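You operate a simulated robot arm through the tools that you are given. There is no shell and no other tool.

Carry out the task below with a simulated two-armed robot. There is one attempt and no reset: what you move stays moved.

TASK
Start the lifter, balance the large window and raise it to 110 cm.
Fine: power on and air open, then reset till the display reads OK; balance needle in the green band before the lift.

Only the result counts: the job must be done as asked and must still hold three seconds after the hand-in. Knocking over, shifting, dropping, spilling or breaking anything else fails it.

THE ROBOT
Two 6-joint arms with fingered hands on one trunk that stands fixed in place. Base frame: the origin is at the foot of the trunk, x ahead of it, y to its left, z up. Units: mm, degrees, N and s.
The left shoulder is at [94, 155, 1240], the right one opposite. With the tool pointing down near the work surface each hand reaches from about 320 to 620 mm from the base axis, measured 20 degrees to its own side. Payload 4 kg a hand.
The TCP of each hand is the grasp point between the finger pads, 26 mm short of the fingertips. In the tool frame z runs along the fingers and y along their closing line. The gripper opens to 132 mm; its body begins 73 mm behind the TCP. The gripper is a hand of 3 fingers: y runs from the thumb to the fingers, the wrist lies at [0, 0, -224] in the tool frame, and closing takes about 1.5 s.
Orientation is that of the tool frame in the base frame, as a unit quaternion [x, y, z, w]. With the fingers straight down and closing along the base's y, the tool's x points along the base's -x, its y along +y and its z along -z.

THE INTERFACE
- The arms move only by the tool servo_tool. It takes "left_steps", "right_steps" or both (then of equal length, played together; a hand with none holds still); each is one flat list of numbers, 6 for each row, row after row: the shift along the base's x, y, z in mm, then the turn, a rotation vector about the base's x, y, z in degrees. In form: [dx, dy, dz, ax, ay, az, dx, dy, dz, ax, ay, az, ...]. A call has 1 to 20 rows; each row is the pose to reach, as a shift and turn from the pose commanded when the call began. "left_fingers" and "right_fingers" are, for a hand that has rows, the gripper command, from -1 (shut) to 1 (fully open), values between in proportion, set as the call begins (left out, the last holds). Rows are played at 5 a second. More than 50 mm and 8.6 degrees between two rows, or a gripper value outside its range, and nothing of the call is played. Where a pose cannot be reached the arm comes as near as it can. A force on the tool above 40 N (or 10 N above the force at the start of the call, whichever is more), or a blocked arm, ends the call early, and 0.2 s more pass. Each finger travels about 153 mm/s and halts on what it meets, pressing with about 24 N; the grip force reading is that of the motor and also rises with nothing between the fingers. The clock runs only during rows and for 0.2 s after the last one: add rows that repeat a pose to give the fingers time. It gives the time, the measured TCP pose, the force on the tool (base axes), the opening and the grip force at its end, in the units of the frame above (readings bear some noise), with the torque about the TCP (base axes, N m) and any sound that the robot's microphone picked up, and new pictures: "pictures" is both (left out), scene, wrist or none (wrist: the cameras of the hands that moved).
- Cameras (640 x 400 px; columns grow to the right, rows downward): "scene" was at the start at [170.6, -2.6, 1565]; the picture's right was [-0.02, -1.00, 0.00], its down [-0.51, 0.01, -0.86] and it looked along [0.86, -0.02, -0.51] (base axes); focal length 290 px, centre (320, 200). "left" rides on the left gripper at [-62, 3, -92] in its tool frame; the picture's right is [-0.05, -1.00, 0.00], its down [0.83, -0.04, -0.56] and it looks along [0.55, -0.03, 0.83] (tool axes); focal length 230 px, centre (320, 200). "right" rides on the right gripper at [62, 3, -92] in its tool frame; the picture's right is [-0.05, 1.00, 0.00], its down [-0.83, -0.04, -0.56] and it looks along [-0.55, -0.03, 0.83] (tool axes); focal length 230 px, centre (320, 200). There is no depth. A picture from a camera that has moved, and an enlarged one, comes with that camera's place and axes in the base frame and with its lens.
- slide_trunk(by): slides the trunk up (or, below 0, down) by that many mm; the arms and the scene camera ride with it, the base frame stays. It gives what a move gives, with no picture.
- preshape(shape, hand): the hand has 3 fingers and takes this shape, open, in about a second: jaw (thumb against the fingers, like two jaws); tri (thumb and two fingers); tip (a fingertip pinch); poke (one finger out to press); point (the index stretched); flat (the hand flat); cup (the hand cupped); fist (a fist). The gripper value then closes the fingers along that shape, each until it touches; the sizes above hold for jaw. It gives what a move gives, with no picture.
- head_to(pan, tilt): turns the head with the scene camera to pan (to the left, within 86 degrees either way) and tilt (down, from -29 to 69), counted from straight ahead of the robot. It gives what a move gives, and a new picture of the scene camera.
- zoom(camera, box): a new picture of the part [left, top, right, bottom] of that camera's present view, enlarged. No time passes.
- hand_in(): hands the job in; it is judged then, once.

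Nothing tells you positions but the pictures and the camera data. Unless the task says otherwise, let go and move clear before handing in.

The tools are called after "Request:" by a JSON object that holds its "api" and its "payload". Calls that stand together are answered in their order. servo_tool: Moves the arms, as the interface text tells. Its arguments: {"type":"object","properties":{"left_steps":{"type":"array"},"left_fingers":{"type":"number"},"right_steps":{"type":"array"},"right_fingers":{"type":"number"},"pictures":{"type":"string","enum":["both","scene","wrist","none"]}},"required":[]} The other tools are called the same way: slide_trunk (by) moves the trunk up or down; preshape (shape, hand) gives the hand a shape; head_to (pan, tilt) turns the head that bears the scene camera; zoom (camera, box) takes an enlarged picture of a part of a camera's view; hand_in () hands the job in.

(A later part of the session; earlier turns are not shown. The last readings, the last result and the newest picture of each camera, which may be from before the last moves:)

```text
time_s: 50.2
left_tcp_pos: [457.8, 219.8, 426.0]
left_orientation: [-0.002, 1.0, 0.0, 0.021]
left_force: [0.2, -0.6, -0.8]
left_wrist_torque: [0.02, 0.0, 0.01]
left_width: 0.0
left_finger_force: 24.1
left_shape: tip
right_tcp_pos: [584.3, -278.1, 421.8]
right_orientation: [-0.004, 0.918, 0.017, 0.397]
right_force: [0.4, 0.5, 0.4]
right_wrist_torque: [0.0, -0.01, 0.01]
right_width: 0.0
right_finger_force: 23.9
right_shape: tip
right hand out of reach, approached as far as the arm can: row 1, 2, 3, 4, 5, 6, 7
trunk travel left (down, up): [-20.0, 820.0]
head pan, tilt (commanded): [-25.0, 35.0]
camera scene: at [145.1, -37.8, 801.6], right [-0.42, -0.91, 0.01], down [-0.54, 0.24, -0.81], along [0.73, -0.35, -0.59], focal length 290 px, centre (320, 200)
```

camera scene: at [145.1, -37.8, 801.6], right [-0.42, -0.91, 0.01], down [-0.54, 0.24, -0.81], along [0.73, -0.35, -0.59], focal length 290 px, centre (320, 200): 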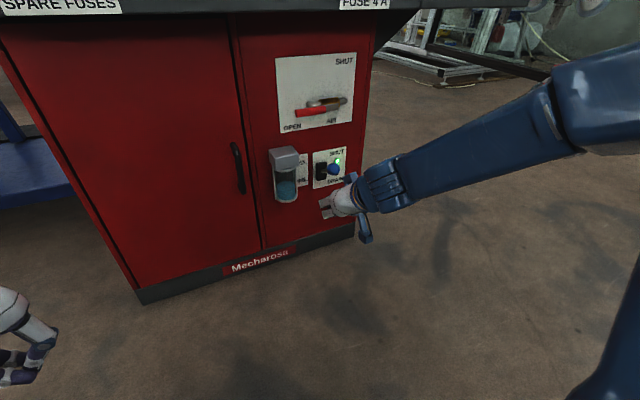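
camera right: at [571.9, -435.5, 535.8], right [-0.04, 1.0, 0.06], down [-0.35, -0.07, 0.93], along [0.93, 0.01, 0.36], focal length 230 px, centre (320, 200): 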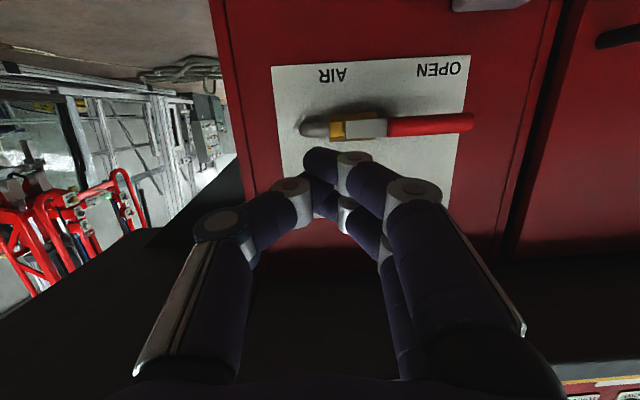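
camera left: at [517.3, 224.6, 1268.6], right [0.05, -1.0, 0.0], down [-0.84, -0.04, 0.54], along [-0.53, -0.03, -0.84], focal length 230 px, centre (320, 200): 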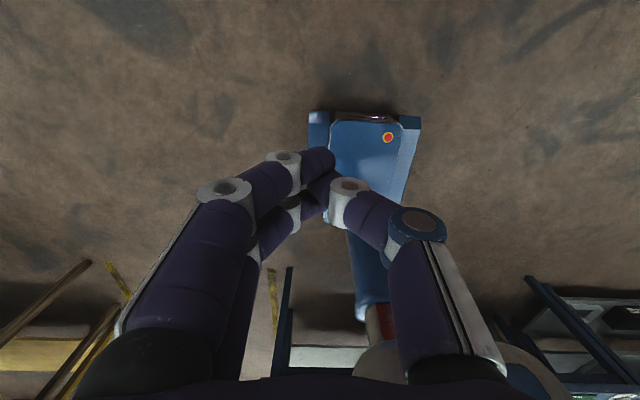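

The hand is clear at [584, -278, 422]. Raising the trunk by 480 mm to work on the panel and check the display.

Request:
{"api": "slide_trunk", "payload": {"by": 480}}

Request:
{"api": "head_to", "payload": {"pan": -10, "tilt": 5}}

Request:
{"api": "zoom", "payload": {"camera": "scene", "box": [150, 80, 470, 280]}}

```text
refused: 480 is not a number from -400 to 400
```

```text
time_s: 51.1
left_tcp_pos: [458.1, 220.6, 426.4]
left_orientation: [-0.001, 1.0, 0.001, 0.02]
left_force: [0.2, 0.5, -0.1]
left_wrist_torque: [0.01, -0.01, 0.03]
left_width: 0.0
left_finger_force: 23.8
left_shape: tip
right_tcp_pos: [584.0, -277.3, 422.3]
right_orientation: [-0.004, 0.918, 0.016, 0.397]
right_force: [0.5, -0.4, -0.1]
right_wrist_torque: [-0.02, -0.03, -0.01]
right_width: 0.0
right_finger_force: 24.6
right_shape: tip
trunk travel left (down, up): [-20.0, 820.0]
head pan, tilt (commanded): [-10.0, 5.0]
camera scene: at [156.5, -16.5, 849.5], right [-0.17, -0.98, 0.0], down [-0.11, 0.02, -0.99], along [0.98, -0.17, -0.11], focal length 290 px, centre (320, 200)
```

scene: 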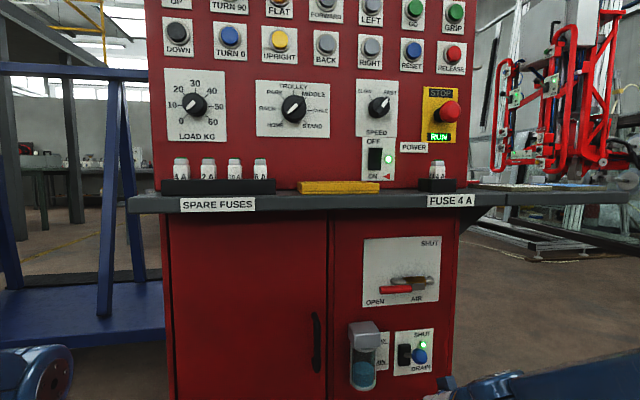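

```text
2.00 times, centred on (310, 180) of scene
camera zoom: at [156.5, -16.5, 849.5], right [-0.17, -0.98, 0.0], down [-0.11, 0.02, -0.99], along [0.98, -0.17, -0.11], focal length 581 px, centre (340, 240)
```

zoom: 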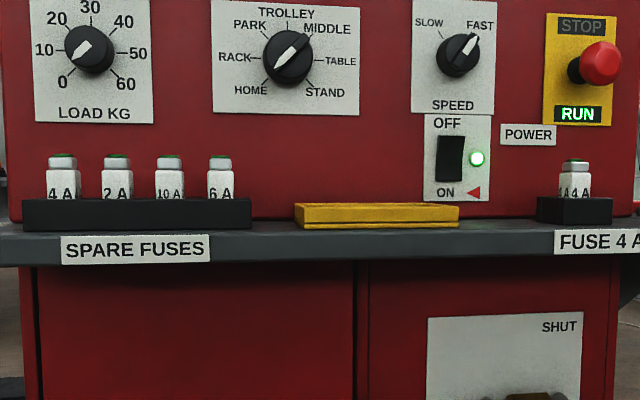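

Trunk slide is limited to 400 per call. While the view is level, I'll zoom on the knobs, then raise in two steps.

Request:
{"api": "zoom", "payload": {"camera": "scene", "box": [150, 60, 250, 150]}}

Request:
{"api": "zoom", "payload": {"camera": "scene", "box": [250, 65, 410, 165]}}

Request:
{"api": "slide_trunk", "payload": {"by": 250}}

Request:
{"api": "slide_trunk", "payload": {"by": 230}}

Request:
{"api": "head_to", "payload": {"pan": -10, "tilt": 5}}

Request:
{"api": "zoom", "payload": {"camera": "scene", "box": [150, 80, 470, 280]}}

```text
4.44 times, centred on (200, 105) of scene
camera zoom: at [156.5, -16.5, 849.5], right [-0.17, -0.98, 0.0], down [-0.11, 0.02, -0.99], along [0.98, -0.17, -0.11], focal length 1291 px, centre (853, 622)
```

zoom: 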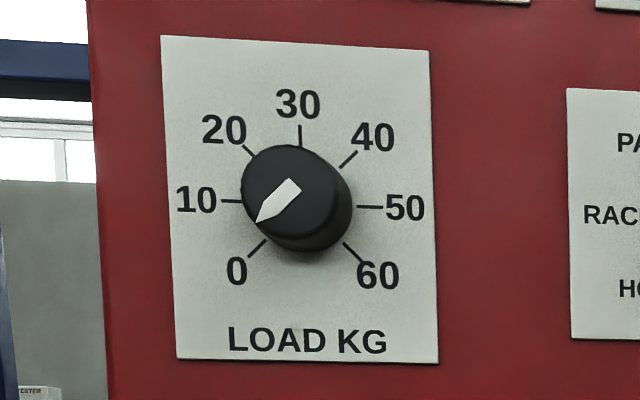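

```text
4.00 times, centred on (330, 115) of scene
camera zoom: at [156.5, -16.5, 849.5], right [-0.17, -0.98, 0.0], down [-0.11, 0.02, -0.99], along [0.98, -0.17, -0.11], focal length 1162 px, centre (280, 540)
```

zoom: 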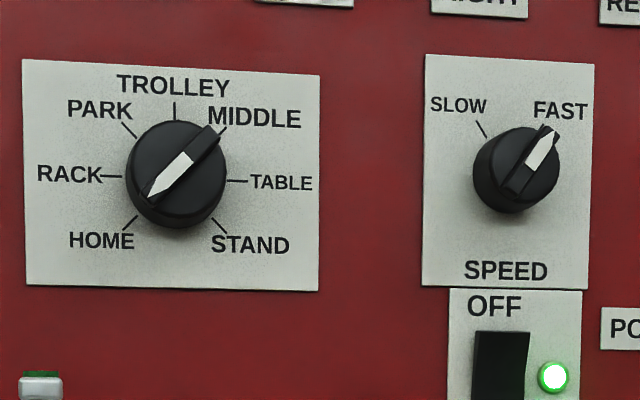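

```text
time_s: 53.7
left_tcp_pos: [457.5, 220.2, 675.1]
left_orientation: [-0.001, 1.0, 0.0, 0.02]
left_force: [0.4, -0.1, -0.1]
left_wrist_torque: [0.03, 0.01, -0.02]
left_width: 0.0
left_finger_force: 23.5
left_shape: tip
right_tcp_pos: [584.3, -278.8, 672.3]
right_orientation: [-0.004, 0.918, 0.017, 0.397]
right_force: [-0.2, -0.6, -1.2]
right_wrist_torque: [0.01, 0.02, -0.02]
right_width: 0.0
right_finger_force: 23.8
right_shape: tip
trunk travel left (down, up): [-270.0, 570.0]
head pan, tilt (commanded): [-10.0, 5.0]
```

```text
time_s: 56.1
left_tcp_pos: [457.2, 219.3, 905.0]
left_orientation: [-0.002, 1.0, 0.001, 0.018]
left_force: [0.4, -0.1, 0.9]
left_wrist_torque: [0.02, 0.0, 0.03]
left_width: 0.0
left_finger_force: 24.1
left_shape: tip
right_tcp_pos: [583.5, -277.6, 901.7]
right_orientation: [-0.005, 0.918, 0.016, 0.397]
right_force: [-0.5, -0.5, -0.2]
right_wrist_torque: [-0.01, -0.02, 0.04]
right_width: 0.0
right_finger_force: 23.9
right_shape: tip
trunk travel left (down, up): [-500.0, 340.0]
head pan, tilt (commanded): [-10.0, 5.0]
```

```text
time_s: 56.7
left_tcp_pos: [457.9, 219.2, 904.0]
left_orientation: [-0.001, 1.0, 0.0, 0.019]
left_force: [0.1, 0.5, -0.1]
left_wrist_torque: [-0.01, 0.01, 0.01]
left_width: 0.0
left_finger_force: 23.8
left_shape: tip
right_tcp_pos: [584.6, -278.7, 902.6]
right_orientation: [-0.006, 0.917, 0.018, 0.397]
right_force: [0.0, -0.1, -0.4]
right_wrist_torque: [0.02, -0.03, -0.03]
right_width: 0.0
right_finger_force: 23.7
right_shape: tip
trunk travel left (down, up): [-500.0, 340.0]
head pan, tilt (commanded): [-10.0, 5.0]
camera scene: at [165.7, -16.4, 1329.5], right [-0.17, -0.98, 0.0], down [-0.1, 0.02, -0.99], along [0.98, -0.17, -0.11], focal length 290 px, centre (320, 200)
```

scene: 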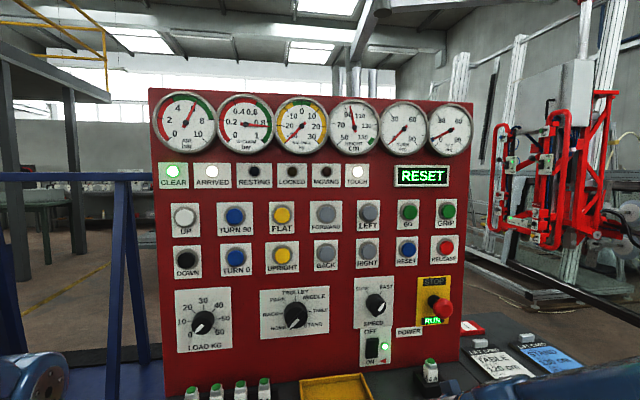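

```text
2.00 times, centred on (310, 180) of scene
camera zoom: at [165.7, -16.4, 1329.5], right [-0.17, -0.98, 0.0], down [-0.1, 0.02, -0.99], along [0.98, -0.17, -0.11], focal length 581 px, centre (340, 240)
```

zoom: 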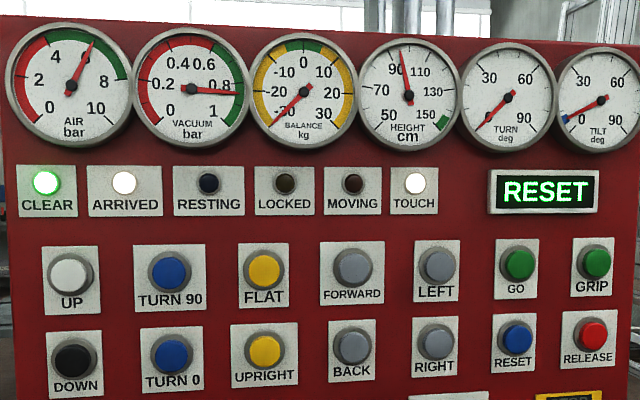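

Air reads about 6.3 bar (green). The RESET button is at about [815, -355, 1133]; I'll bring the right hand up in front of it.

Request:
{"api": "servo_tool", "payload": {"right_steps": [0, -10, 40, 0, 0, 0, 5, -20, 80, 0, 0, 0, 10, -35, 120, 0, -7, 0, 20, -50, 160, 0, -14, 0, 30, -65, 200, 0, -21, 0, 45, -75, 235, 0, -26, 0, 45, -75, 235, 0, -26, 0], "pictures": "both"}}

```text
time_s: 58.3
left_tcp_pos: [457.9, 220.3, 903.9]
left_orientation: [-0.001, 1.0, 0.0, 0.019]
left_force: [0.1, 0.0, 0.2]
left_wrist_torque: [0.0, -0.01, 0.02]
left_width: 0.0
left_finger_force: 23.8
left_shape: tip
right_tcp_pos: [683.7, -346.4, 1097.3]
right_orientation: [-0.008, 0.812, 0.015, 0.583]
right_force: [0.8, 0.6, -0.6]
right_wrist_torque: [0.0, 0.01, -0.01]
right_width: 0.0
right_finger_force: 23.9
right_shape: tip
right hand out of reach, approached as far as the arm can: row 1, 2, 3, 4, 5, 6, 7
trunk travel left (down, up): [-500.0, 340.0]
head pan, tilt (commanded): [-10.0, 5.0]
camera scene: at [165.8, -16.4, 1329.5], right [-0.17, -0.98, 0.0], down [-0.1, 0.02, -0.99], along [0.98, -0.17, -0.11], focal length 290 px, centre (320, 200)
camera right: at [577.2, -347.2, 1067.0], right [-0.01, 1.0, 0.06], down [-0.26, -0.07, 0.96], along [0.97, 0.0, 0.26], focal length 230 px, centre (320, 200)
```

scene: 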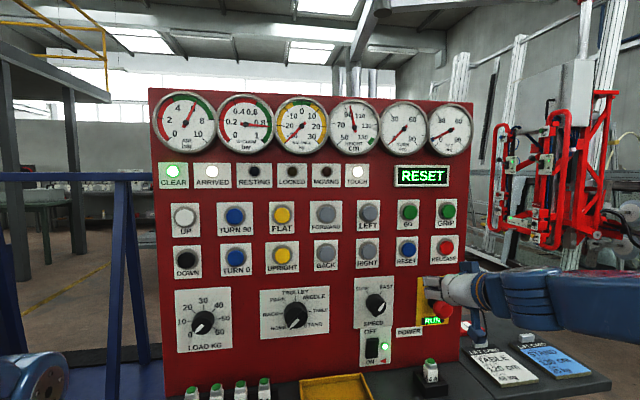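
right: 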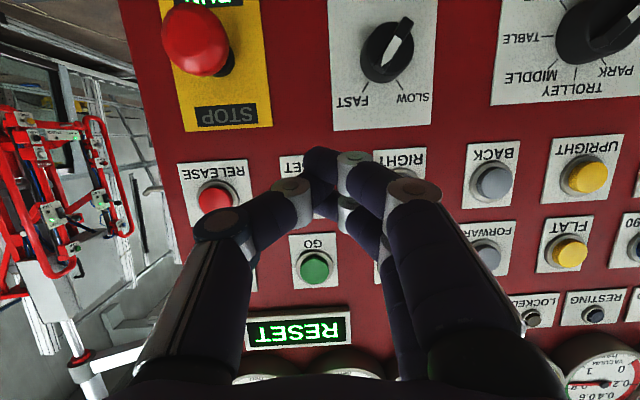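

The hand points at the panel near RESET (≈[832, -358, 1130], GO above it at z≈1222, E-stop lower right). I'll come to about 30 mm in front of the RESET button.

Request:
{"api": "servo_tool", "payload": {"right_steps": [20, -4, 20, 0, 0, 0, 45, -8, 35, 0, 0, 0, 70, -12, 41, 0, 0, 0, 90, -12, 41, 0, 0, 0, 90, -12, 41, 0, 0, 0], "pictures": "both"}}

Request:
{"api": "zoom", "payload": {"camera": "scene", "box": [370, 170, 490, 270]}}

```text
time_s: 59.5
left_tcp_pos: [457.3, 220.5, 903.6]
left_orientation: [-0.001, 1.0, 0.0, 0.018]
left_force: [-0.4, -0.7, 0.2]
left_wrist_torque: [-0.02, 0.01, -0.02]
left_width: 0.3
left_finger_force: 23.9
left_shape: tip
right_tcp_pos: [768.5, -360.7, 1155.0]
right_orientation: [-0.008, 0.805, 0.015, 0.594]
right_force: [0.0, 0.2, 0.4]
right_wrist_torque: [-0.01, 0.0, -0.01]
right_width: 0.1
right_finger_force: 23.7
right_shape: tip
right hand out of reach, approached as far as the arm can: row 1
trunk travel left (down, up): [-500.0, 340.0]
head pan, tilt (commanded): [-10.0, 5.0]
camera scene: at [165.0, -16.8, 1329.6], right [-0.17, -0.98, 0.0], down [-0.1, 0.02, -0.99], along [0.98, -0.17, -0.11], focal length 290 px, centre (320, 200)
camera right: at [662.7, -360.1, 1122.8], right [-0.02, 1.0, 0.07], down [-0.28, -0.07, 0.96], along [0.96, 0.0, 0.28], focal length 230 px, centre (320, 200)
```

scene: 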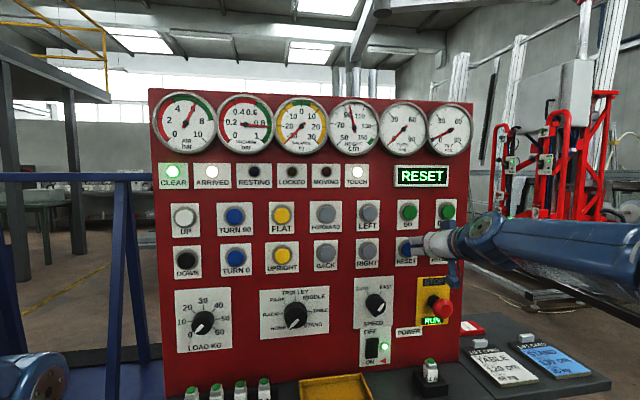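
right: 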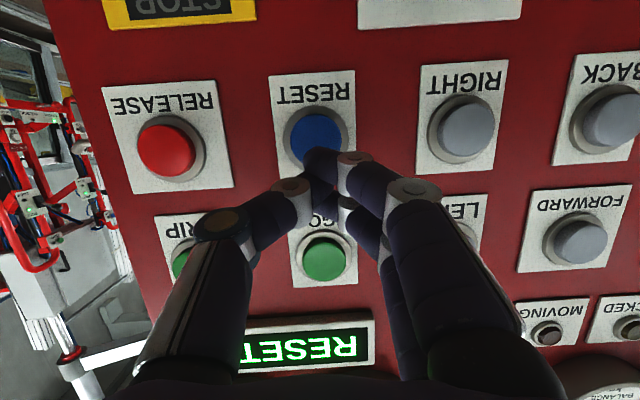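

```text
4.00 times, centred on (430, 220) of scene
camera zoom: at [165.0, -16.8, 1329.6], right [-0.17, -0.98, 0.0], down [-0.1, 0.02, -0.99], along [0.98, -0.17, -0.11], focal length 1162 px, centre (-120, 120)
```

zoom: 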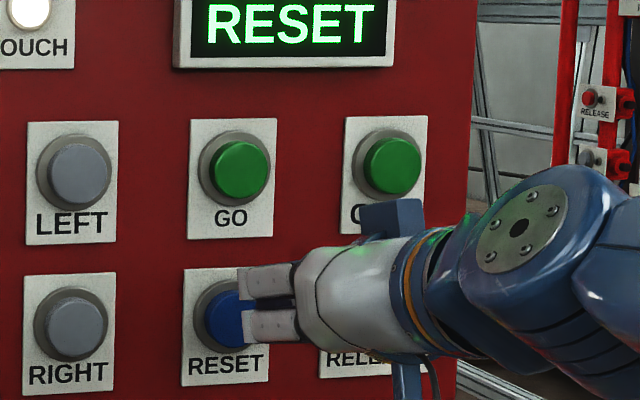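

The fingertips are about 20 mm above RESET's centre. I'll drop 19 mm and press forward slowly.

Request:
{"api": "servo_tool", "payload": {"right_steps": [0, 0, -10, 0, 0, 0, 5, 0, -19, 0, 0, 0, 18, 0, -19, 0, 0, 0, 28, 0, -19, 0, 0, 0, 35, 0, -19, 0, 0, 0, 40, 0, -19, 0, 0, 0, 44, 0, -19, 0, 0, 0], "pictures": "both"}}

Request:
{"api": "zoom", "payload": {"camera": "scene", "box": [370, 160, 490, 270]}}

```text
time_s: 61.1
left_tcp_pos: [454.4, 220.5, 907.5]
left_orientation: [-0.001, 1.0, 0.0, 0.021]
left_force: [-0.3, -0.7, 0.4]
left_wrist_torque: [0.0, -0.03, -0.01]
left_width: 0.0
left_finger_force: 24.0
left_shape: tip
right_tcp_pos: [807.3, -359.5, 1142.6]
right_orientation: [-0.006, 0.802, 0.014, 0.597]
right_force: [-23.1, -3.0, 4.1]
right_wrist_torque: [-0.02, -0.05, 0.0]
right_width: 0.0
right_finger_force: 24.2
right_shape: tip
trunk travel left (down, up): [-500.0, 340.0]
head pan, tilt (commanded): [-10.0, 5.0]
heard: click
camera scene: at [159.7, -16.6, 1330.5], right [-0.17, -0.98, 0.0], down [-0.1, 0.02, -0.99], along [0.98, -0.17, -0.1], focal length 290 px, centre (320, 200)
camera right: at [702.2, -359.3, 1109.3], right [-0.01, 1.0, 0.06], down [-0.29, -0.07, 0.95], along [0.96, -0.01, 0.29], focal length 230 px, centre (320, 200)
```

scene: 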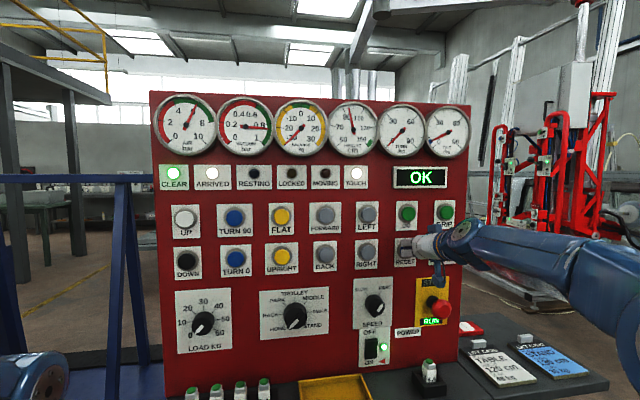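
right: 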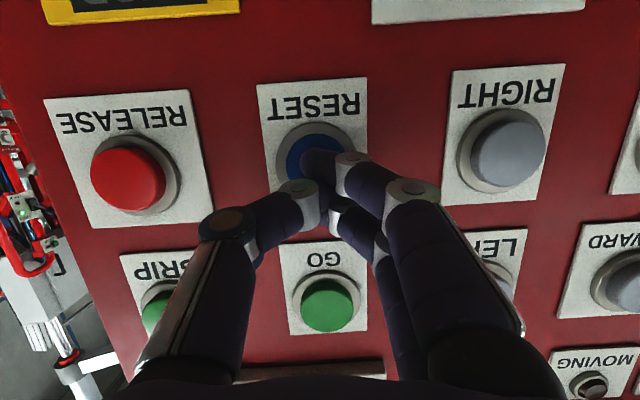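

```text
3.64 times, centred on (430, 215) of scene
camera zoom: at [159.7, -16.6, 1330.5], right [-0.17, -0.98, 0.0], down [-0.1, 0.02, -0.99], along [0.98, -0.17, -0.1], focal length 1056 px, centre (-80, 146)
```

zoom: 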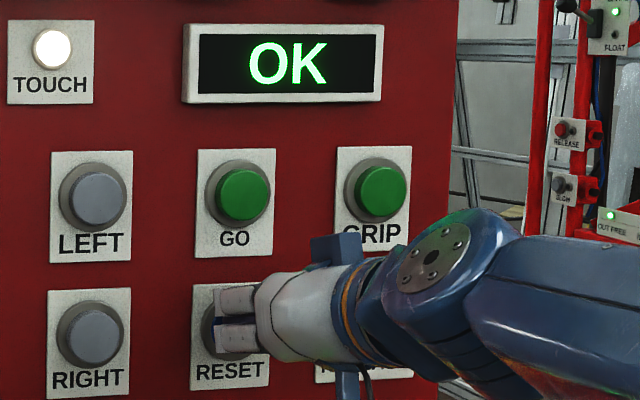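

The display reads OK after one press. I'll release RESET and retract the right hand, then prepare the left hand (jaw) for the LOAD KG knob.

Request:
{"api": "servo_tool", "payload": {"right_steps": [-30, 0, 0, 0, 0, 0, -70, -10, 0, 0, 0, 0, -110, -30, -10, 0, 0, 0, -130, -60, -20, 0, 0, 0, -140, -90, -30, 0, 0, 0], "pictures": "none"}}

Request:
{"api": "preshape", "payload": {"hand": "left", "shape": "jaw"}}

Request:
{"api": "head_to", "payload": {"pan": 5, "tilt": 10}}

Request:
{"api": "zoom", "payload": {"camera": "scene", "box": [160, 60, 480, 260]}}

```text
time_s: 62.3
left_tcp_pos: [458.3, 220.3, 903.2]
left_orientation: [-0.001, 1.0, 0.001, 0.018]
left_force: [0.4, 0.5, 0.3]
left_wrist_torque: [0.03, 0.0, -0.03]
left_width: 0.0
left_finger_force: 23.4
left_shape: tip
right_tcp_pos: [687.0, -454.7, 1101.8]
right_orientation: [-0.006, 0.808, 0.016, 0.589]
right_force: [0.4, 0.4, 0.0]
right_wrist_torque: [-0.03, 0.0, 0.02]
right_width: 0.1
right_finger_force: 24.4
right_shape: tip
trunk travel left (down, up): [-500.0, 340.0]
head pan, tilt (commanded): [-10.0, 5.0]
```

```text
time_s: 63.2
left_tcp_pos: [458.1, 220.6, 903.9]
left_orientation: [0.0, 1.0, 0.0, 0.018]
left_force: [0.0, 0.0, -0.3]
left_wrist_torque: [0.02, 0.02, 0.04]
left_width: 132.0
left_finger_force: 0.0
left_shape: jaw
right_tcp_pos: [686.0, -452.3, 1103.3]
right_orientation: [-0.008, 0.808, 0.016, 0.589]
right_force: [0.0, 0.3, 0.7]
right_wrist_torque: [0.0, -0.02, -0.03]
right_width: 0.0
right_finger_force: 24.4
right_shape: tip
trunk travel left (down, up): [-500.0, 340.0]
head pan, tilt (commanded): [-10.0, 5.0]
```

```text
time_s: 64.0
left_tcp_pos: [457.2, 220.5, 903.1]
left_orientation: [-0.001, 1.0, 0.0, 0.018]
left_force: [-0.3, -0.6, 0.1]
left_wrist_torque: [0.02, -0.02, 0.02]
left_width: 131.9
left_finger_force: 0.0
left_shape: jaw
right_tcp_pos: [684.7, -451.7, 1103.4]
right_orientation: [-0.007, 0.807, 0.015, 0.59]
right_force: [0.1, 0.6, 0.7]
right_wrist_torque: [-0.02, -0.01, 0.04]
right_width: 0.0
right_finger_force: 24.0
right_shape: tip
trunk travel left (down, up): [-500.0, 340.0]
head pan, tilt (commanded): [5.0, 10.0]
camera scene: at [167.7, 7.5, 1321.4], right [0.09, -1.0, 0.0], down [-0.19, -0.01, -0.98], along [0.98, 0.09, -0.19], focal length 290 px, centre (320, 200)
```

scene: 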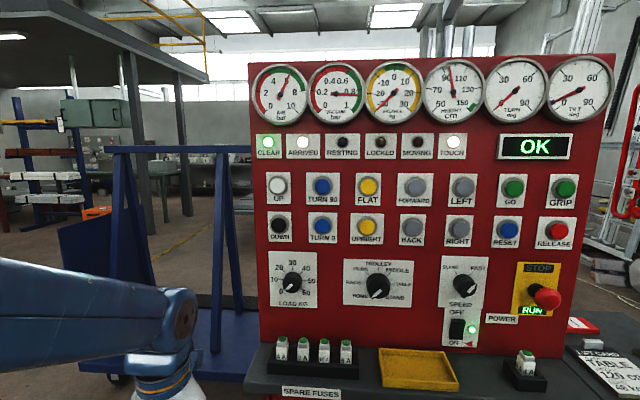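

```text
2.00 times, centred on (320, 160) of scene
camera zoom: at [167.7, 7.5, 1321.4], right [0.09, -1.0, 0.0], down [-0.19, -0.01, -0.98], along [0.98, 0.09, -0.19], focal length 581 px, centre (320, 280)
```

zoom: 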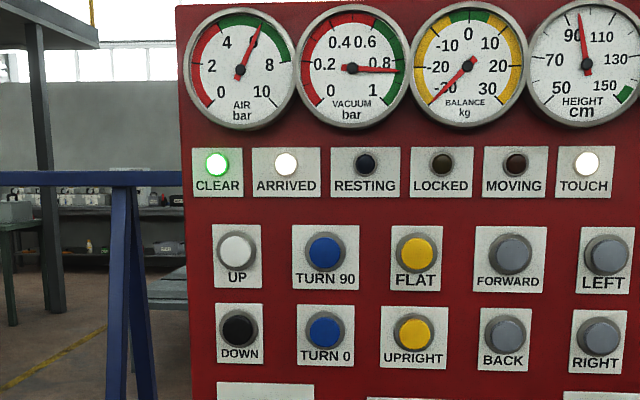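

Display OK; balance still pegged at -30 with load at 0. I'll pull the right hand back, then lower the trunk so the left hand can reach the LOAD knob ([~830, 135, 981]) horizontally.

Request:
{"api": "servo_tool", "payload": {"right_steps": [-20, 0, -15, 0, 8, 0, -45, 5, -35, 0, 16, 0, -70, 10, -55, 0, 24, 0, -95, 15, -80, 0, 28, 0, -110, 20, -100, 0, 28, 0, -110, 20, -110, 0, 28, 0], "pictures": "none"}}

Request:
{"api": "slide_trunk", "payload": {"by": -230}}

Request:
{"api": "head_to", "payload": {"pan": 0, "tilt": 0}}

```text
time_s: 65.4
left_tcp_pos: [457.7, 220.4, 903.2]
left_orientation: [-0.001, 1.0, 0.0, 0.019]
left_force: [-0.2, -0.4, 0.0]
left_wrist_torque: [0.01, 0.03, -0.01]
left_width: 131.9
left_finger_force: 0.0
left_shape: jaw
right_tcp_pos: [620.6, -424.8, 974.7]
right_orientation: [-0.004, 0.93, 0.017, 0.366]
right_force: [-0.2, -0.6, 0.1]
right_wrist_torque: [-0.03, 0.03, 0.01]
right_width: 0.1
right_finger_force: 23.9
right_shape: tip
right hand out of reach, approached as far as the arm can: row 1, 2, 3, 4, 5, 6
trunk travel left (down, up): [-500.0, 340.0]
head pan, tilt (commanded): [5.0, 10.0]
```

```text
time_s: 67.8
left_tcp_pos: [458.0, 219.5, 677.3]
left_orientation: [0.0, 1.0, 0.0, 0.021]
left_force: [0.4, -0.2, 0.3]
left_wrist_torque: [0.0, 0.0, 0.0]
left_width: 131.8
left_finger_force: 0.1
left_shape: jaw
right_tcp_pos: [619.6, -426.5, 751.8]
right_orientation: [-0.003, 0.928, 0.016, 0.371]
right_force: [0.4, 0.3, -0.2]
right_wrist_torque: [0.02, 0.0, 0.0]
right_width: 0.0
right_finger_force: 24.0
right_shape: tip
trunk travel left (down, up): [-270.0, 570.0]
head pan, tilt (commanded): [5.0, 10.0]
```

```text
time_s: 68.5
left_tcp_pos: [458.0, 218.5, 674.5]
left_orientation: [-0.001, 1.0, 0.0, 0.021]
left_force: [0.4, -0.4, 0.3]
left_wrist_torque: [0.01, 0.02, 0.02]
left_width: 131.8
left_finger_force: 0.2
left_shape: jaw
right_tcp_pos: [621.0, -425.4, 752.3]
right_orientation: [-0.004, 0.928, 0.017, 0.371]
right_force: [0.8, -0.8, 0.5]
right_wrist_torque: [0.01, -0.01, -0.01]
right_width: 0.3
right_finger_force: 23.9
right_shape: tip
trunk travel left (down, up): [-270.0, 570.0]
head pan, tilt (commanded): [0.0, 0.0]
camera scene: at [161.0, -0.6, 1107.5], right [0.0, -1.0, 0.0], down [-0.02, 0.0, -1.0], along [1.0, 0.0, -0.02], focal length 290 px, centre (320, 200)
```

scene: 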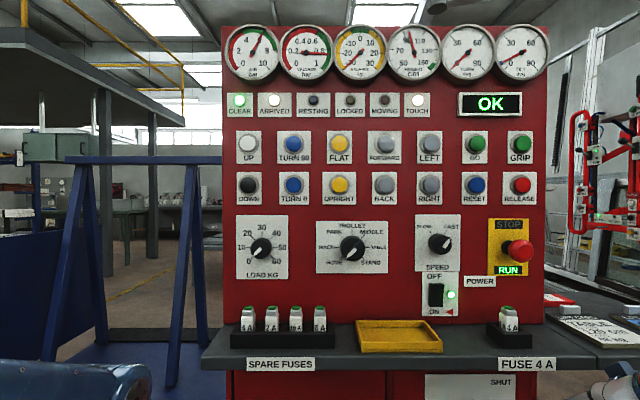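

From this level view the knob centre is at y≈136, z≈981. I'll bring the left hand up and forward, turning it horizontal, to stand in front of the LOAD knob.

Request:
{"api": "servo_tool", "payload": {"left_steps": [20, 0, 40, 0, -8, 0, 40, 0, 80, 0, -16, 0, 60, -5, 120, 0, -24, 0, 80, -10, 160, 0, -32, 0, 100, -20, 200, 0, -40, 0, 120, -30, 240, 0, -48, 0, 150, -45, 270, 0, -56, 0, 180, -60, 300, 0, -64, 0, 200, -75, 305, 0, -72, 0, 220, -83, 306, 0, -80, 0, 230, -83, 306, 0, -88, 0, 230, -83, 306, 0, -88, 0], "pictures": "both"}}

```text
time_s: 71.2
left_tcp_pos: [699.8, 155.1, 976.4]
left_orientation: [-0.022, 0.709, -0.017, 0.704]
left_force: [0.6, -0.6, -1.0]
left_wrist_torque: [-0.02, 0.02, -0.01]
left_width: 131.7
left_finger_force: 0.0
left_shape: jaw
left hand out of reach, approached as far as the arm can: row 1, 2, 3, 4, 5, 6, 7, 8, 9, 10, 11, 12
right_tcp_pos: [618.6, -426.3, 750.4]
right_orientation: [-0.004, 0.928, 0.017, 0.372]
right_force: [-1.0, 0.1, 0.1]
right_wrist_torque: [-0.02, -0.02, -0.02]
right_width: 0.3
right_finger_force: 24.1
right_shape: tip
trunk travel left (down, up): [-270.0, 570.0]
head pan, tilt (commanded): [0.0, 0.0]
camera scene: at [161.0, -0.6, 1107.4], right [0.0, -1.0, 0.0], down [-0.02, 0.0, -1.0], along [1.0, 0.0, -0.02], focal length 290 px, centre (320, 200)
camera left: at [608.2, 161.8, 1039.1], right [0.01, -0.99, 0.11], down [-0.56, -0.09, -0.82], along [0.83, -0.05, -0.56], focal length 230 px, centre (320, 200)
```

scene: 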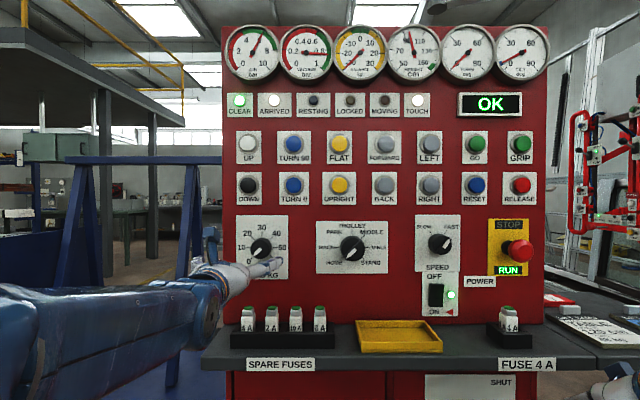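
left: 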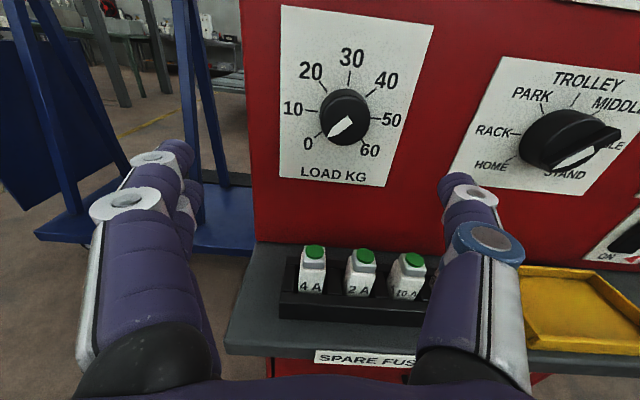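

The left hand is now horizontal in front of the knob (knob axis y≈135, z≈983). I'll pre-roll it by -70° about x and centre it on the knob axis before advancing to grip.

Request:
{"api": "servo_tool", "payload": {"left_steps": [0, -4, 1, -8, 0, 0, 0, -8, 2, -16, 0, 0, 0, -12, 3, -24, 0, 0, 0, -16, 4, -32, 0, 0, 0, -20, 6, -40, 0, 0, 0, -20, 6, -48, 0, 0, 0, -20, 6, -56, 0, 0, 0, -20, 6, -64, 0, 0, 0, -20, 6, -70, 0, 0, 0, -20, 6, -70, 0, 0], "left_fingers": 0.4, "pictures": "both"}}

```text
time_s: 73.5
left_tcp_pos: [699.1, 158.6, 965.4]
left_orientation: [-0.46, 0.561, -0.421, 0.544]
left_force: [0.3, -0.7, 0.8]
left_wrist_torque: [-0.03, 0.03, 0.02]
left_width: 92.6
left_finger_force: 0.1
left_shape: jaw
right_tcp_pos: [610.1, -427.4, 728.2]
right_orientation: [-0.003, 0.936, 0.017, 0.35]
right_force: [-0.2, -0.3, 0.1]
right_wrist_torque: [0.04, 0.01, -0.01]
right_width: 0.0
right_finger_force: 23.4
right_shape: tip
trunk travel left (down, up): [-270.0, 570.0]
head pan, tilt (commanded): [0.0, 0.0]
stopped in row 10 (left hand): the arm was blocked; the commanded pose is now the measured one
camera scene: at [161.7, -1.5, 1106.2], right [0.0, -1.0, 0.0], down [-0.02, 0.0, -1.0], along [1.0, 0.0, -0.02], focal length 290 px, centre (320, 200)
camera left: at [606.8, 218.2, 981.7], right [0.06, -0.17, 0.98], down [-0.54, -0.83, -0.11], along [0.84, -0.52, -0.14], focal length 230 px, centre (320, 200)
```

scene: 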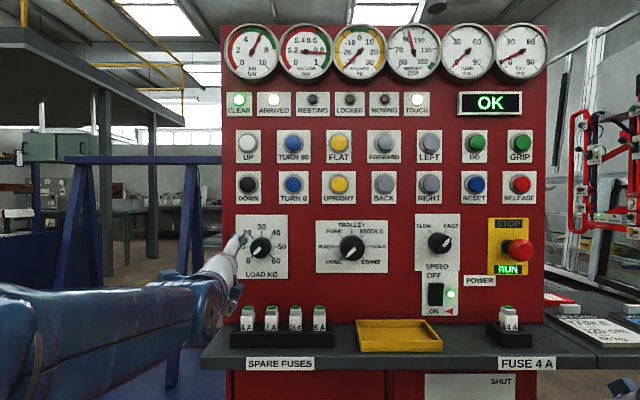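
left: 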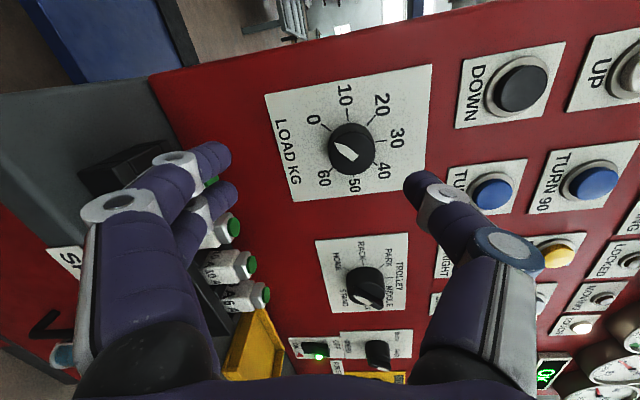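

The roll worked but the arm reported blocked about 25 mm short. I'll look at the left arm to see what it touches.

Request:
{"api": "head_to", "payload": {"pan": 40, "tilt": 35}}

Request:
{"api": "head_to", "payload": {"pan": -30, "tilt": 45}}

```text
time_s: 74.6
left_tcp_pos: [699.1, 159.4, 968.1]
left_orientation: [-0.46, 0.561, -0.422, 0.544]
left_force: [0.0, 0.4, -0.7]
left_wrist_torque: [0.02, 0.02, 0.01]
left_width: 92.2
left_finger_force: 0.1
left_shape: jaw
right_tcp_pos: [610.7, -426.5, 730.1]
right_orientation: [-0.004, 0.936, 0.017, 0.352]
right_force: [0.7, 0.4, 0.4]
right_wrist_torque: [-0.02, 0.01, -0.01]
right_width: 0.0
right_finger_force: 23.8
right_shape: tip
trunk travel left (down, up): [-270.0, 570.0]
head pan, tilt (commanded): [40.0, 35.0]
camera scene: at [137.5, 56.0, 1051.9], right [0.64, -0.77, -0.01], down [-0.45, -0.37, -0.81], along [0.62, 0.53, -0.58], focal length 290 px, centre (320, 200)
```

scene: 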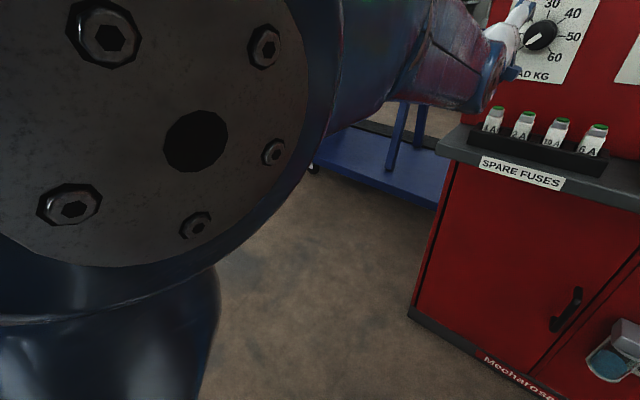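

```text
time_s: 76.0
left_tcp_pos: [699.0, 160.4, 967.5]
left_orientation: [-0.461, 0.561, -0.422, 0.544]
left_force: [-0.5, -0.2, -0.2]
left_wrist_torque: [-0.01, -0.01, 0.03]
left_width: 92.5
left_finger_force: 0.0
left_shape: jaw
right_tcp_pos: [610.2, -426.0, 732.2]
right_orientation: [-0.004, 0.936, 0.016, 0.351]
right_force: [-0.4, 0.2, 0.6]
right_wrist_torque: [0.01, -0.03, -0.02]
right_width: 0.0
right_finger_force: 23.8
right_shape: tip
trunk travel left (down, up): [-270.0, 570.0]
head pan, tilt (commanded): [-30.0, 45.0]
camera scene: at [140.1, -41.2, 1037.0], right [-0.5, -0.87, 0.01], down [-0.63, 0.35, -0.7], along [0.6, -0.35, -0.72], focal length 290 px, centre (320, 200)
```

scene: 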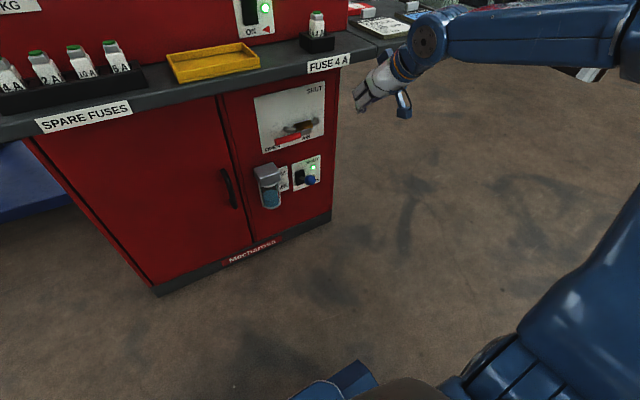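

The left elbow sits close to the head in this folded posture; going forward will open it up. I'll move the hand forward and align it with the knob axis, with the head facing straight.

Request:
{"api": "head_to", "payload": {"pan": -8, "tilt": 0}}

Request:
{"api": "servo_tool", "payload": {"left_steps": [20, 0, 0, 0, -1, 0, 35, -5, 4, 0, -2, -1, 48, -14, 9, 0, -3, -1.6, 58, -24, 15, 0, -3, -1.6, 58, -24, 15, 0, -3, -1.6], "pictures": "both"}}

```text
time_s: 77.2
left_tcp_pos: [700.1, 160.2, 968.3]
left_orientation: [-0.461, 0.561, -0.422, 0.543]
left_force: [0.3, -0.5, -0.9]
left_wrist_torque: [0.02, 0.01, 0.0]
left_width: 92.6
left_finger_force: 0.0
left_shape: jaw
right_tcp_pos: [610.7, -426.0, 731.0]
right_orientation: [-0.004, 0.936, 0.016, 0.351]
right_force: [0.0, 0.6, -0.4]
right_wrist_torque: [-0.01, 0.02, 0.01]
right_width: 0.0
right_finger_force: 23.8
right_shape: tip
trunk travel left (down, up): [-270.0, 570.0]
head pan, tilt (commanded): [-8.0, 0.0]
camera scene: at [160.2, -13.2, 1107.4], right [-0.14, -0.99, 0.0], down [-0.02, 0.0, -1.0], along [0.99, -0.14, -0.02], focal length 290 px, centre (320, 200)
```

scene: 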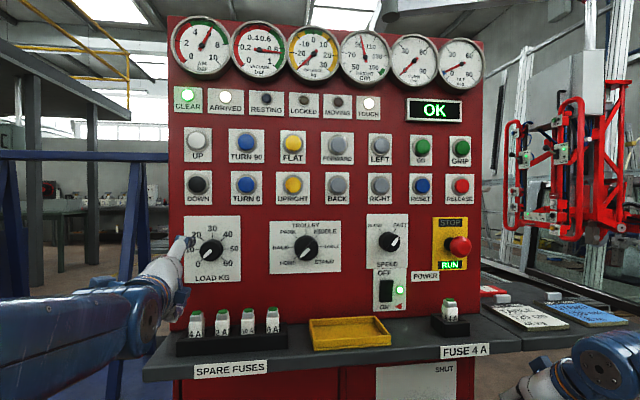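

```text
time_s: 78.3
left_tcp_pos: [744.5, 130.8, 1018.4]
left_orientation: [-0.425, 0.54, -0.451, 0.57]
left_force: [1.2, 0.6, 0.3]
left_wrist_torque: [-0.01, 0.03, 0.01]
left_width: 92.2
left_finger_force: 0.1
left_shape: jaw
right_tcp_pos: [609.6, -425.4, 730.9]
right_orientation: [-0.004, 0.936, 0.016, 0.351]
right_force: [-0.2, 0.3, 0.5]
right_wrist_torque: [0.04, -0.03, -0.01]
right_width: 0.4
right_finger_force: 24.1
right_shape: tip
trunk travel left (down, up): [-270.0, 570.0]
head pan, tilt (commanded): [-8.0, 0.0]
camera scene: at [160.0, -13.1, 1107.5], right [-0.14, -0.99, 0.0], down [-0.02, 0.0, -1.0], along [0.99, -0.14, -0.02], focal length 290 px, centre (320, 200)
camera left: at [652.2, 192.9, 1023.9], right [-0.06, -0.18, 0.98], down [-0.55, -0.82, -0.18], along [0.83, -0.55, -0.05], focal length 230 px, centre (320, 200)
```

scene: 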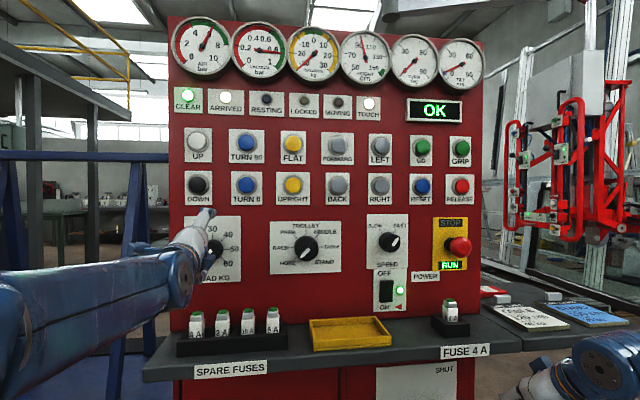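
left: 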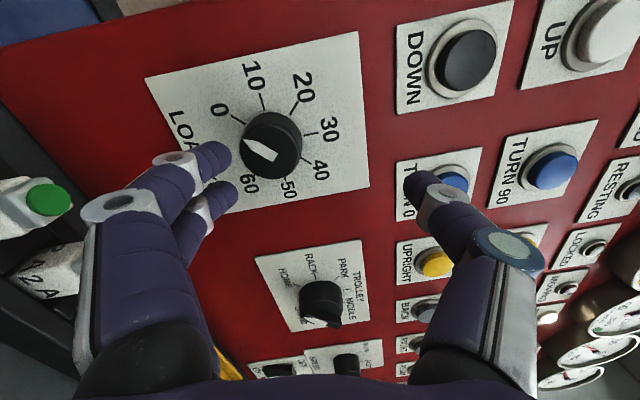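

The hand is now about 36 mm high of the knob axis. I'll correct down and level the tool before advancing.

Request:
{"api": "servo_tool", "payload": {"left_steps": [0, 2, -18, 0, 1.6, 0, 0, 4, -36, 0, 3.2, 0, 5, 4, -36, 0, 3.2, 0, 5, 4, -36, 0, 3.2, 0], "pictures": "both"}}

```text
time_s: 79.3
left_tcp_pos: [748.7, 135.0, 979.6]
left_orientation: [-0.438, 0.556, -0.438, 0.554]
left_force: [1.2, -1.3, -0.3]
left_wrist_torque: [0.01, 0.03, 0.0]
left_width: 92.6
left_finger_force: 0.1
left_shape: jaw
right_tcp_pos: [610.6, -425.5, 731.4]
right_orientation: [-0.005, 0.936, 0.017, 0.351]
right_force: [0.0, -0.2, -0.8]
right_wrist_torque: [-0.01, -0.02, -0.01]
right_width: 0.0
right_finger_force: 24.2
right_shape: tip
trunk travel left (down, up): [-270.0, 570.0]
head pan, tilt (commanded): [-8.0, 0.0]
camera scene: at [160.2, -13.1, 1107.5], right [-0.14, -0.99, 0.0], down [-0.02, 0.0, -1.0], along [0.99, -0.14, -0.02], focal length 290 px, centre (320, 200)
camera left: at [657.1, 197.1, 991.6], right [0.0, -0.18, 0.98], down [-0.56, -0.82, -0.15], along [0.83, -0.55, -0.1], focal length 230 px, centre (320, 200)
```

scene: 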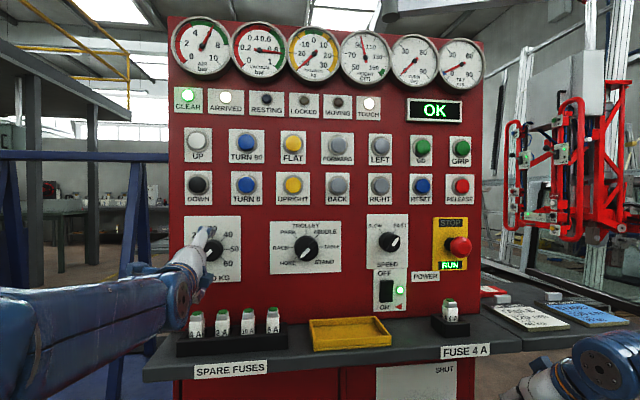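
left: 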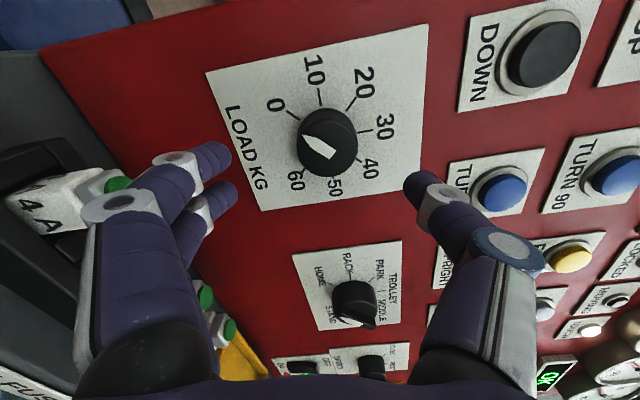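

The hand is aligned with the knob axis. I'll advance about 62 mm so the fingers straddle the knob, then look.

Request:
{"api": "servo_tool", "payload": {"left_steps": [15, 0, 4, 0, 0, 0, 30, 0, 4, 0, 0, 0, 45, 0, 4, 0, 0, 0, 55, 0, 4, 0, 0, 0, 60, 0, 4, 0, 0, 0, 60, 0, 4, 0, 0, 0], "pictures": "both"}}

Request:
{"api": "zoom", "payload": {"camera": "scene", "box": [150, 190, 310, 290]}}

```text
time_s: 80.8
left_tcp_pos: [810.4, 134.6, 986.3]
left_orientation: [-0.438, 0.556, -0.438, 0.554]
left_force: [-0.2, -0.5, 0.2]
left_wrist_torque: [0.03, 0.0, 0.01]
left_width: 92.5
left_finger_force: 0.1
left_shape: jaw
right_tcp_pos: [609.2, -426.0, 731.1]
right_orientation: [-0.004, 0.936, 0.017, 0.351]
right_force: [-0.3, 0.1, 0.2]
right_wrist_torque: [0.03, 0.02, -0.01]
right_width: 0.0
right_finger_force: 24.6
right_shape: tip
trunk travel left (down, up): [-270.0, 570.0]
head pan, tilt (commanded): [-8.0, 0.0]
camera scene: at [160.2, -13.1, 1107.5], right [-0.14, -0.99, 0.0], down [-0.02, 0.0, -1.0], along [0.99, -0.14, -0.02], focal length 290 px, centre (320, 200)
camera left: at [718.5, 196.2, 998.1], right [0.0, -0.18, 0.98], down [-0.56, -0.82, -0.15], along [0.83, -0.55, -0.1], focal length 230 px, centre (320, 200)
```

scene: 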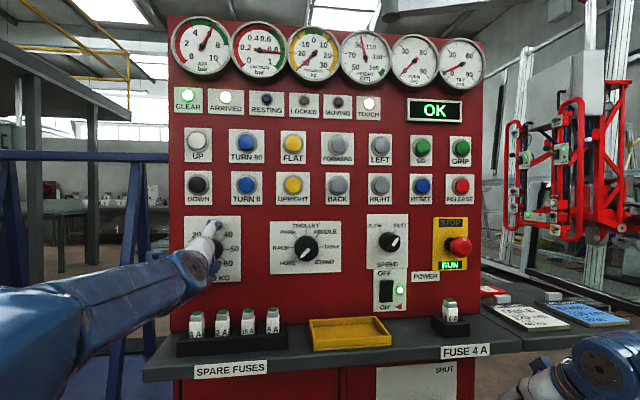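
left: 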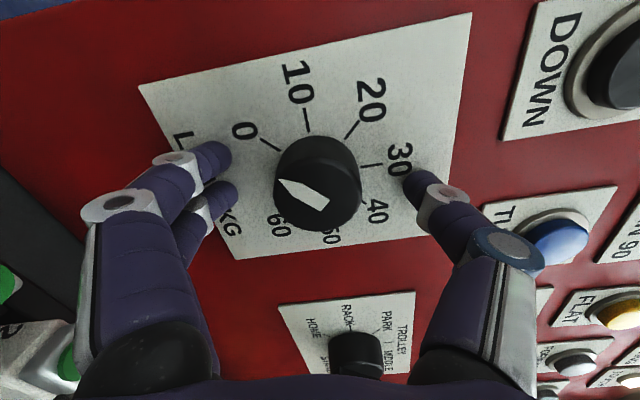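

```text
4.00 times, centred on (230, 240) of scene
camera zoom: at [160.2, -13.1, 1107.5], right [-0.14, -0.99, 0.0], down [-0.02, 0.0, -1.0], along [0.99, -0.14, -0.02], focal length 1162 px, centre (680, 40)
```

zoom: 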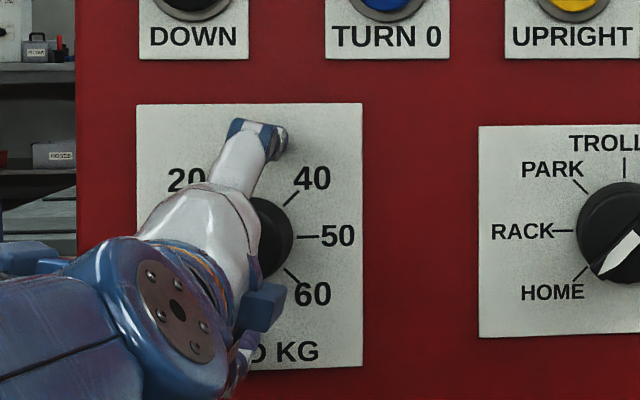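

The knob is centred between the fingers. I'll close the jaw gently on it.

Request:
{"api": "servo_tool", "payload": {"left_steps": [0, 0, -2, 0, 0, 0, 0, 0, -2, 0, 0, 0, 0, 0, -2, 0, 0, 0, 0, 0, -2, 0, 0, 0, 0, 0, -2, 0, 0, 0, 0, 0, -2, 0, 0, 0, 0, 0, -2, 0, 0, 0], "left_fingers": -1, "pictures": "wrist"}}

```text
time_s: 82.3
left_tcp_pos: [809.0, 135.1, 983.4]
left_orientation: [-0.438, 0.555, -0.439, 0.554]
left_force: [3.3, 0.1, 3.1]
left_wrist_torque: [0.04, -0.06, 0.01]
left_width: 36.7
left_finger_force: 23.2
left_shape: jaw
right_tcp_pos: [611.1, -425.7, 729.4]
right_orientation: [-0.005, 0.936, 0.017, 0.35]
right_force: [-0.9, 0.0, 0.7]
right_wrist_torque: [-0.03, 0.01, -0.03]
right_width: 0.1
right_finger_force: 24.1
right_shape: tip
trunk travel left (down, up): [-270.0, 570.0]
head pan, tilt (commanded): [-8.0, 0.0]
camera left: at [717.8, 196.0, 995.7], right [0.0, -0.18, 0.98], down [-0.56, -0.82, -0.15], along [0.83, -0.55, -0.1], focal length 230 px, centre (320, 200)
```

left: 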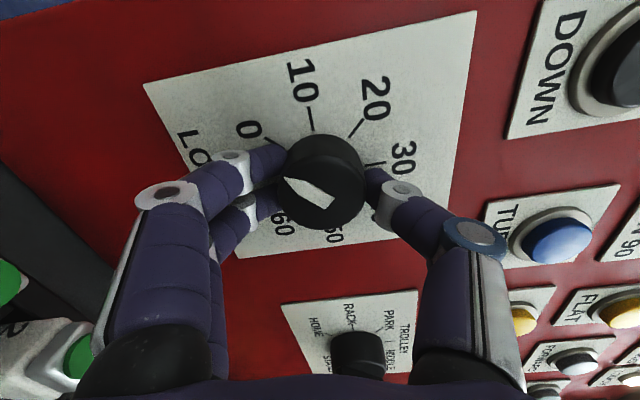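

The jaw holds the knob (36.7 mm). I'll turn it clockwise (+x rotation) by 80° first and watch both the knob and the balance needle.

Request:
{"api": "servo_tool", "payload": {"left_steps": [0, 0, 0, 8, 0, 0, 0, 0, 0, 16, 0, 0, 0, 0, 0, 24, 0, 0, 0, 0, 0, 32, 0, 0, 0, 0, 0, 40, 0, 0, 0, 0, 0, 48, 0, 0, 0, 0, 0, 56, 0, 0, 0, 0, 0, 64, 0, 0, 0, 0, 0, 72, 0, 0, 0, 0, 0, 80, 0, 0], "pictures": "both"}}

Request:
{"api": "zoom", "payload": {"camera": "scene", "box": [160, 0, 500, 120]}}

```text
time_s: 84.5
left_tcp_pos: [810.9, 134.7, 984.5]
left_orientation: [0.023, 0.708, 0.021, 0.705]
left_force: [-0.3, 4.0, -0.3]
left_wrist_torque: [-0.07, 0.04, 0.12]
left_width: 36.8
left_finger_force: 23.7
left_shape: jaw
right_tcp_pos: [609.8, -424.7, 731.0]
right_orientation: [-0.004, 0.936, 0.017, 0.351]
right_force: [0.2, 0.1, 0.1]
right_wrist_torque: [-0.03, -0.03, -0.01]
right_width: 0.0
right_finger_force: 23.7
right_shape: tip
trunk travel left (down, up): [-270.0, 570.0]
head pan, tilt (commanded): [-8.0, 0.0]
camera scene: at [160.2, -12.4, 1107.6], right [-0.14, -0.99, 0.0], down [-0.02, 0.0, -1.0], along [0.99, -0.14, -0.02], focal length 290 px, centre (320, 200)
camera left: at [718.3, 135.3, 1047.1], right [0.0, -1.0, -0.01], down [-0.56, 0.01, -0.83], along [0.83, 0.01, -0.56], focal length 230 px, centre (320, 200)
```

scene: 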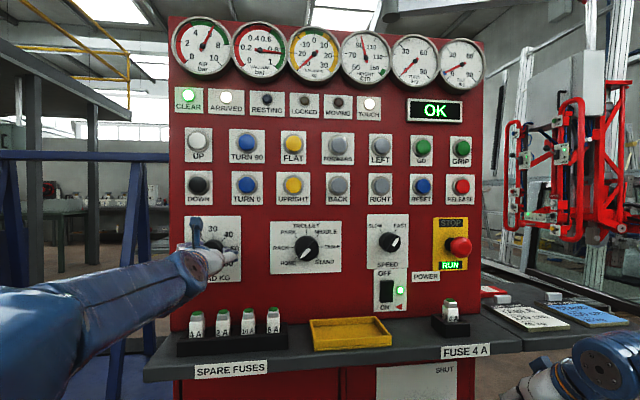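
left: 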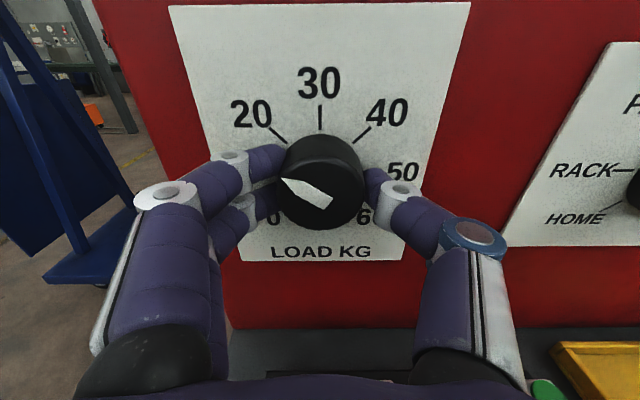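

```text
1.88 times, centred on (330, 60) of scene
camera zoom: at [160.2, -12.4, 1107.6], right [-0.14, -0.99, 0.0], down [-0.02, 0.0, -1.0], along [0.99, -0.14, -0.02], focal length 547 px, centre (301, 464)
```

zoom: 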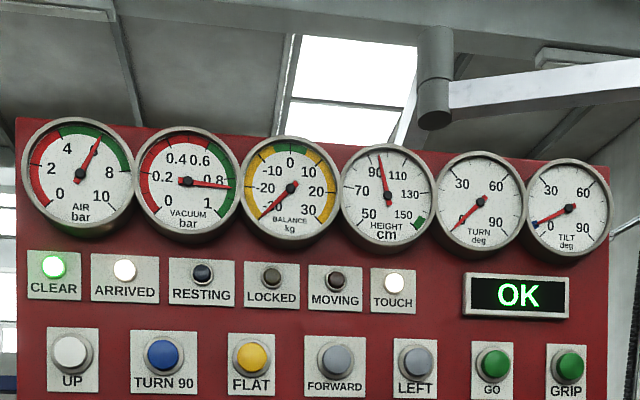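

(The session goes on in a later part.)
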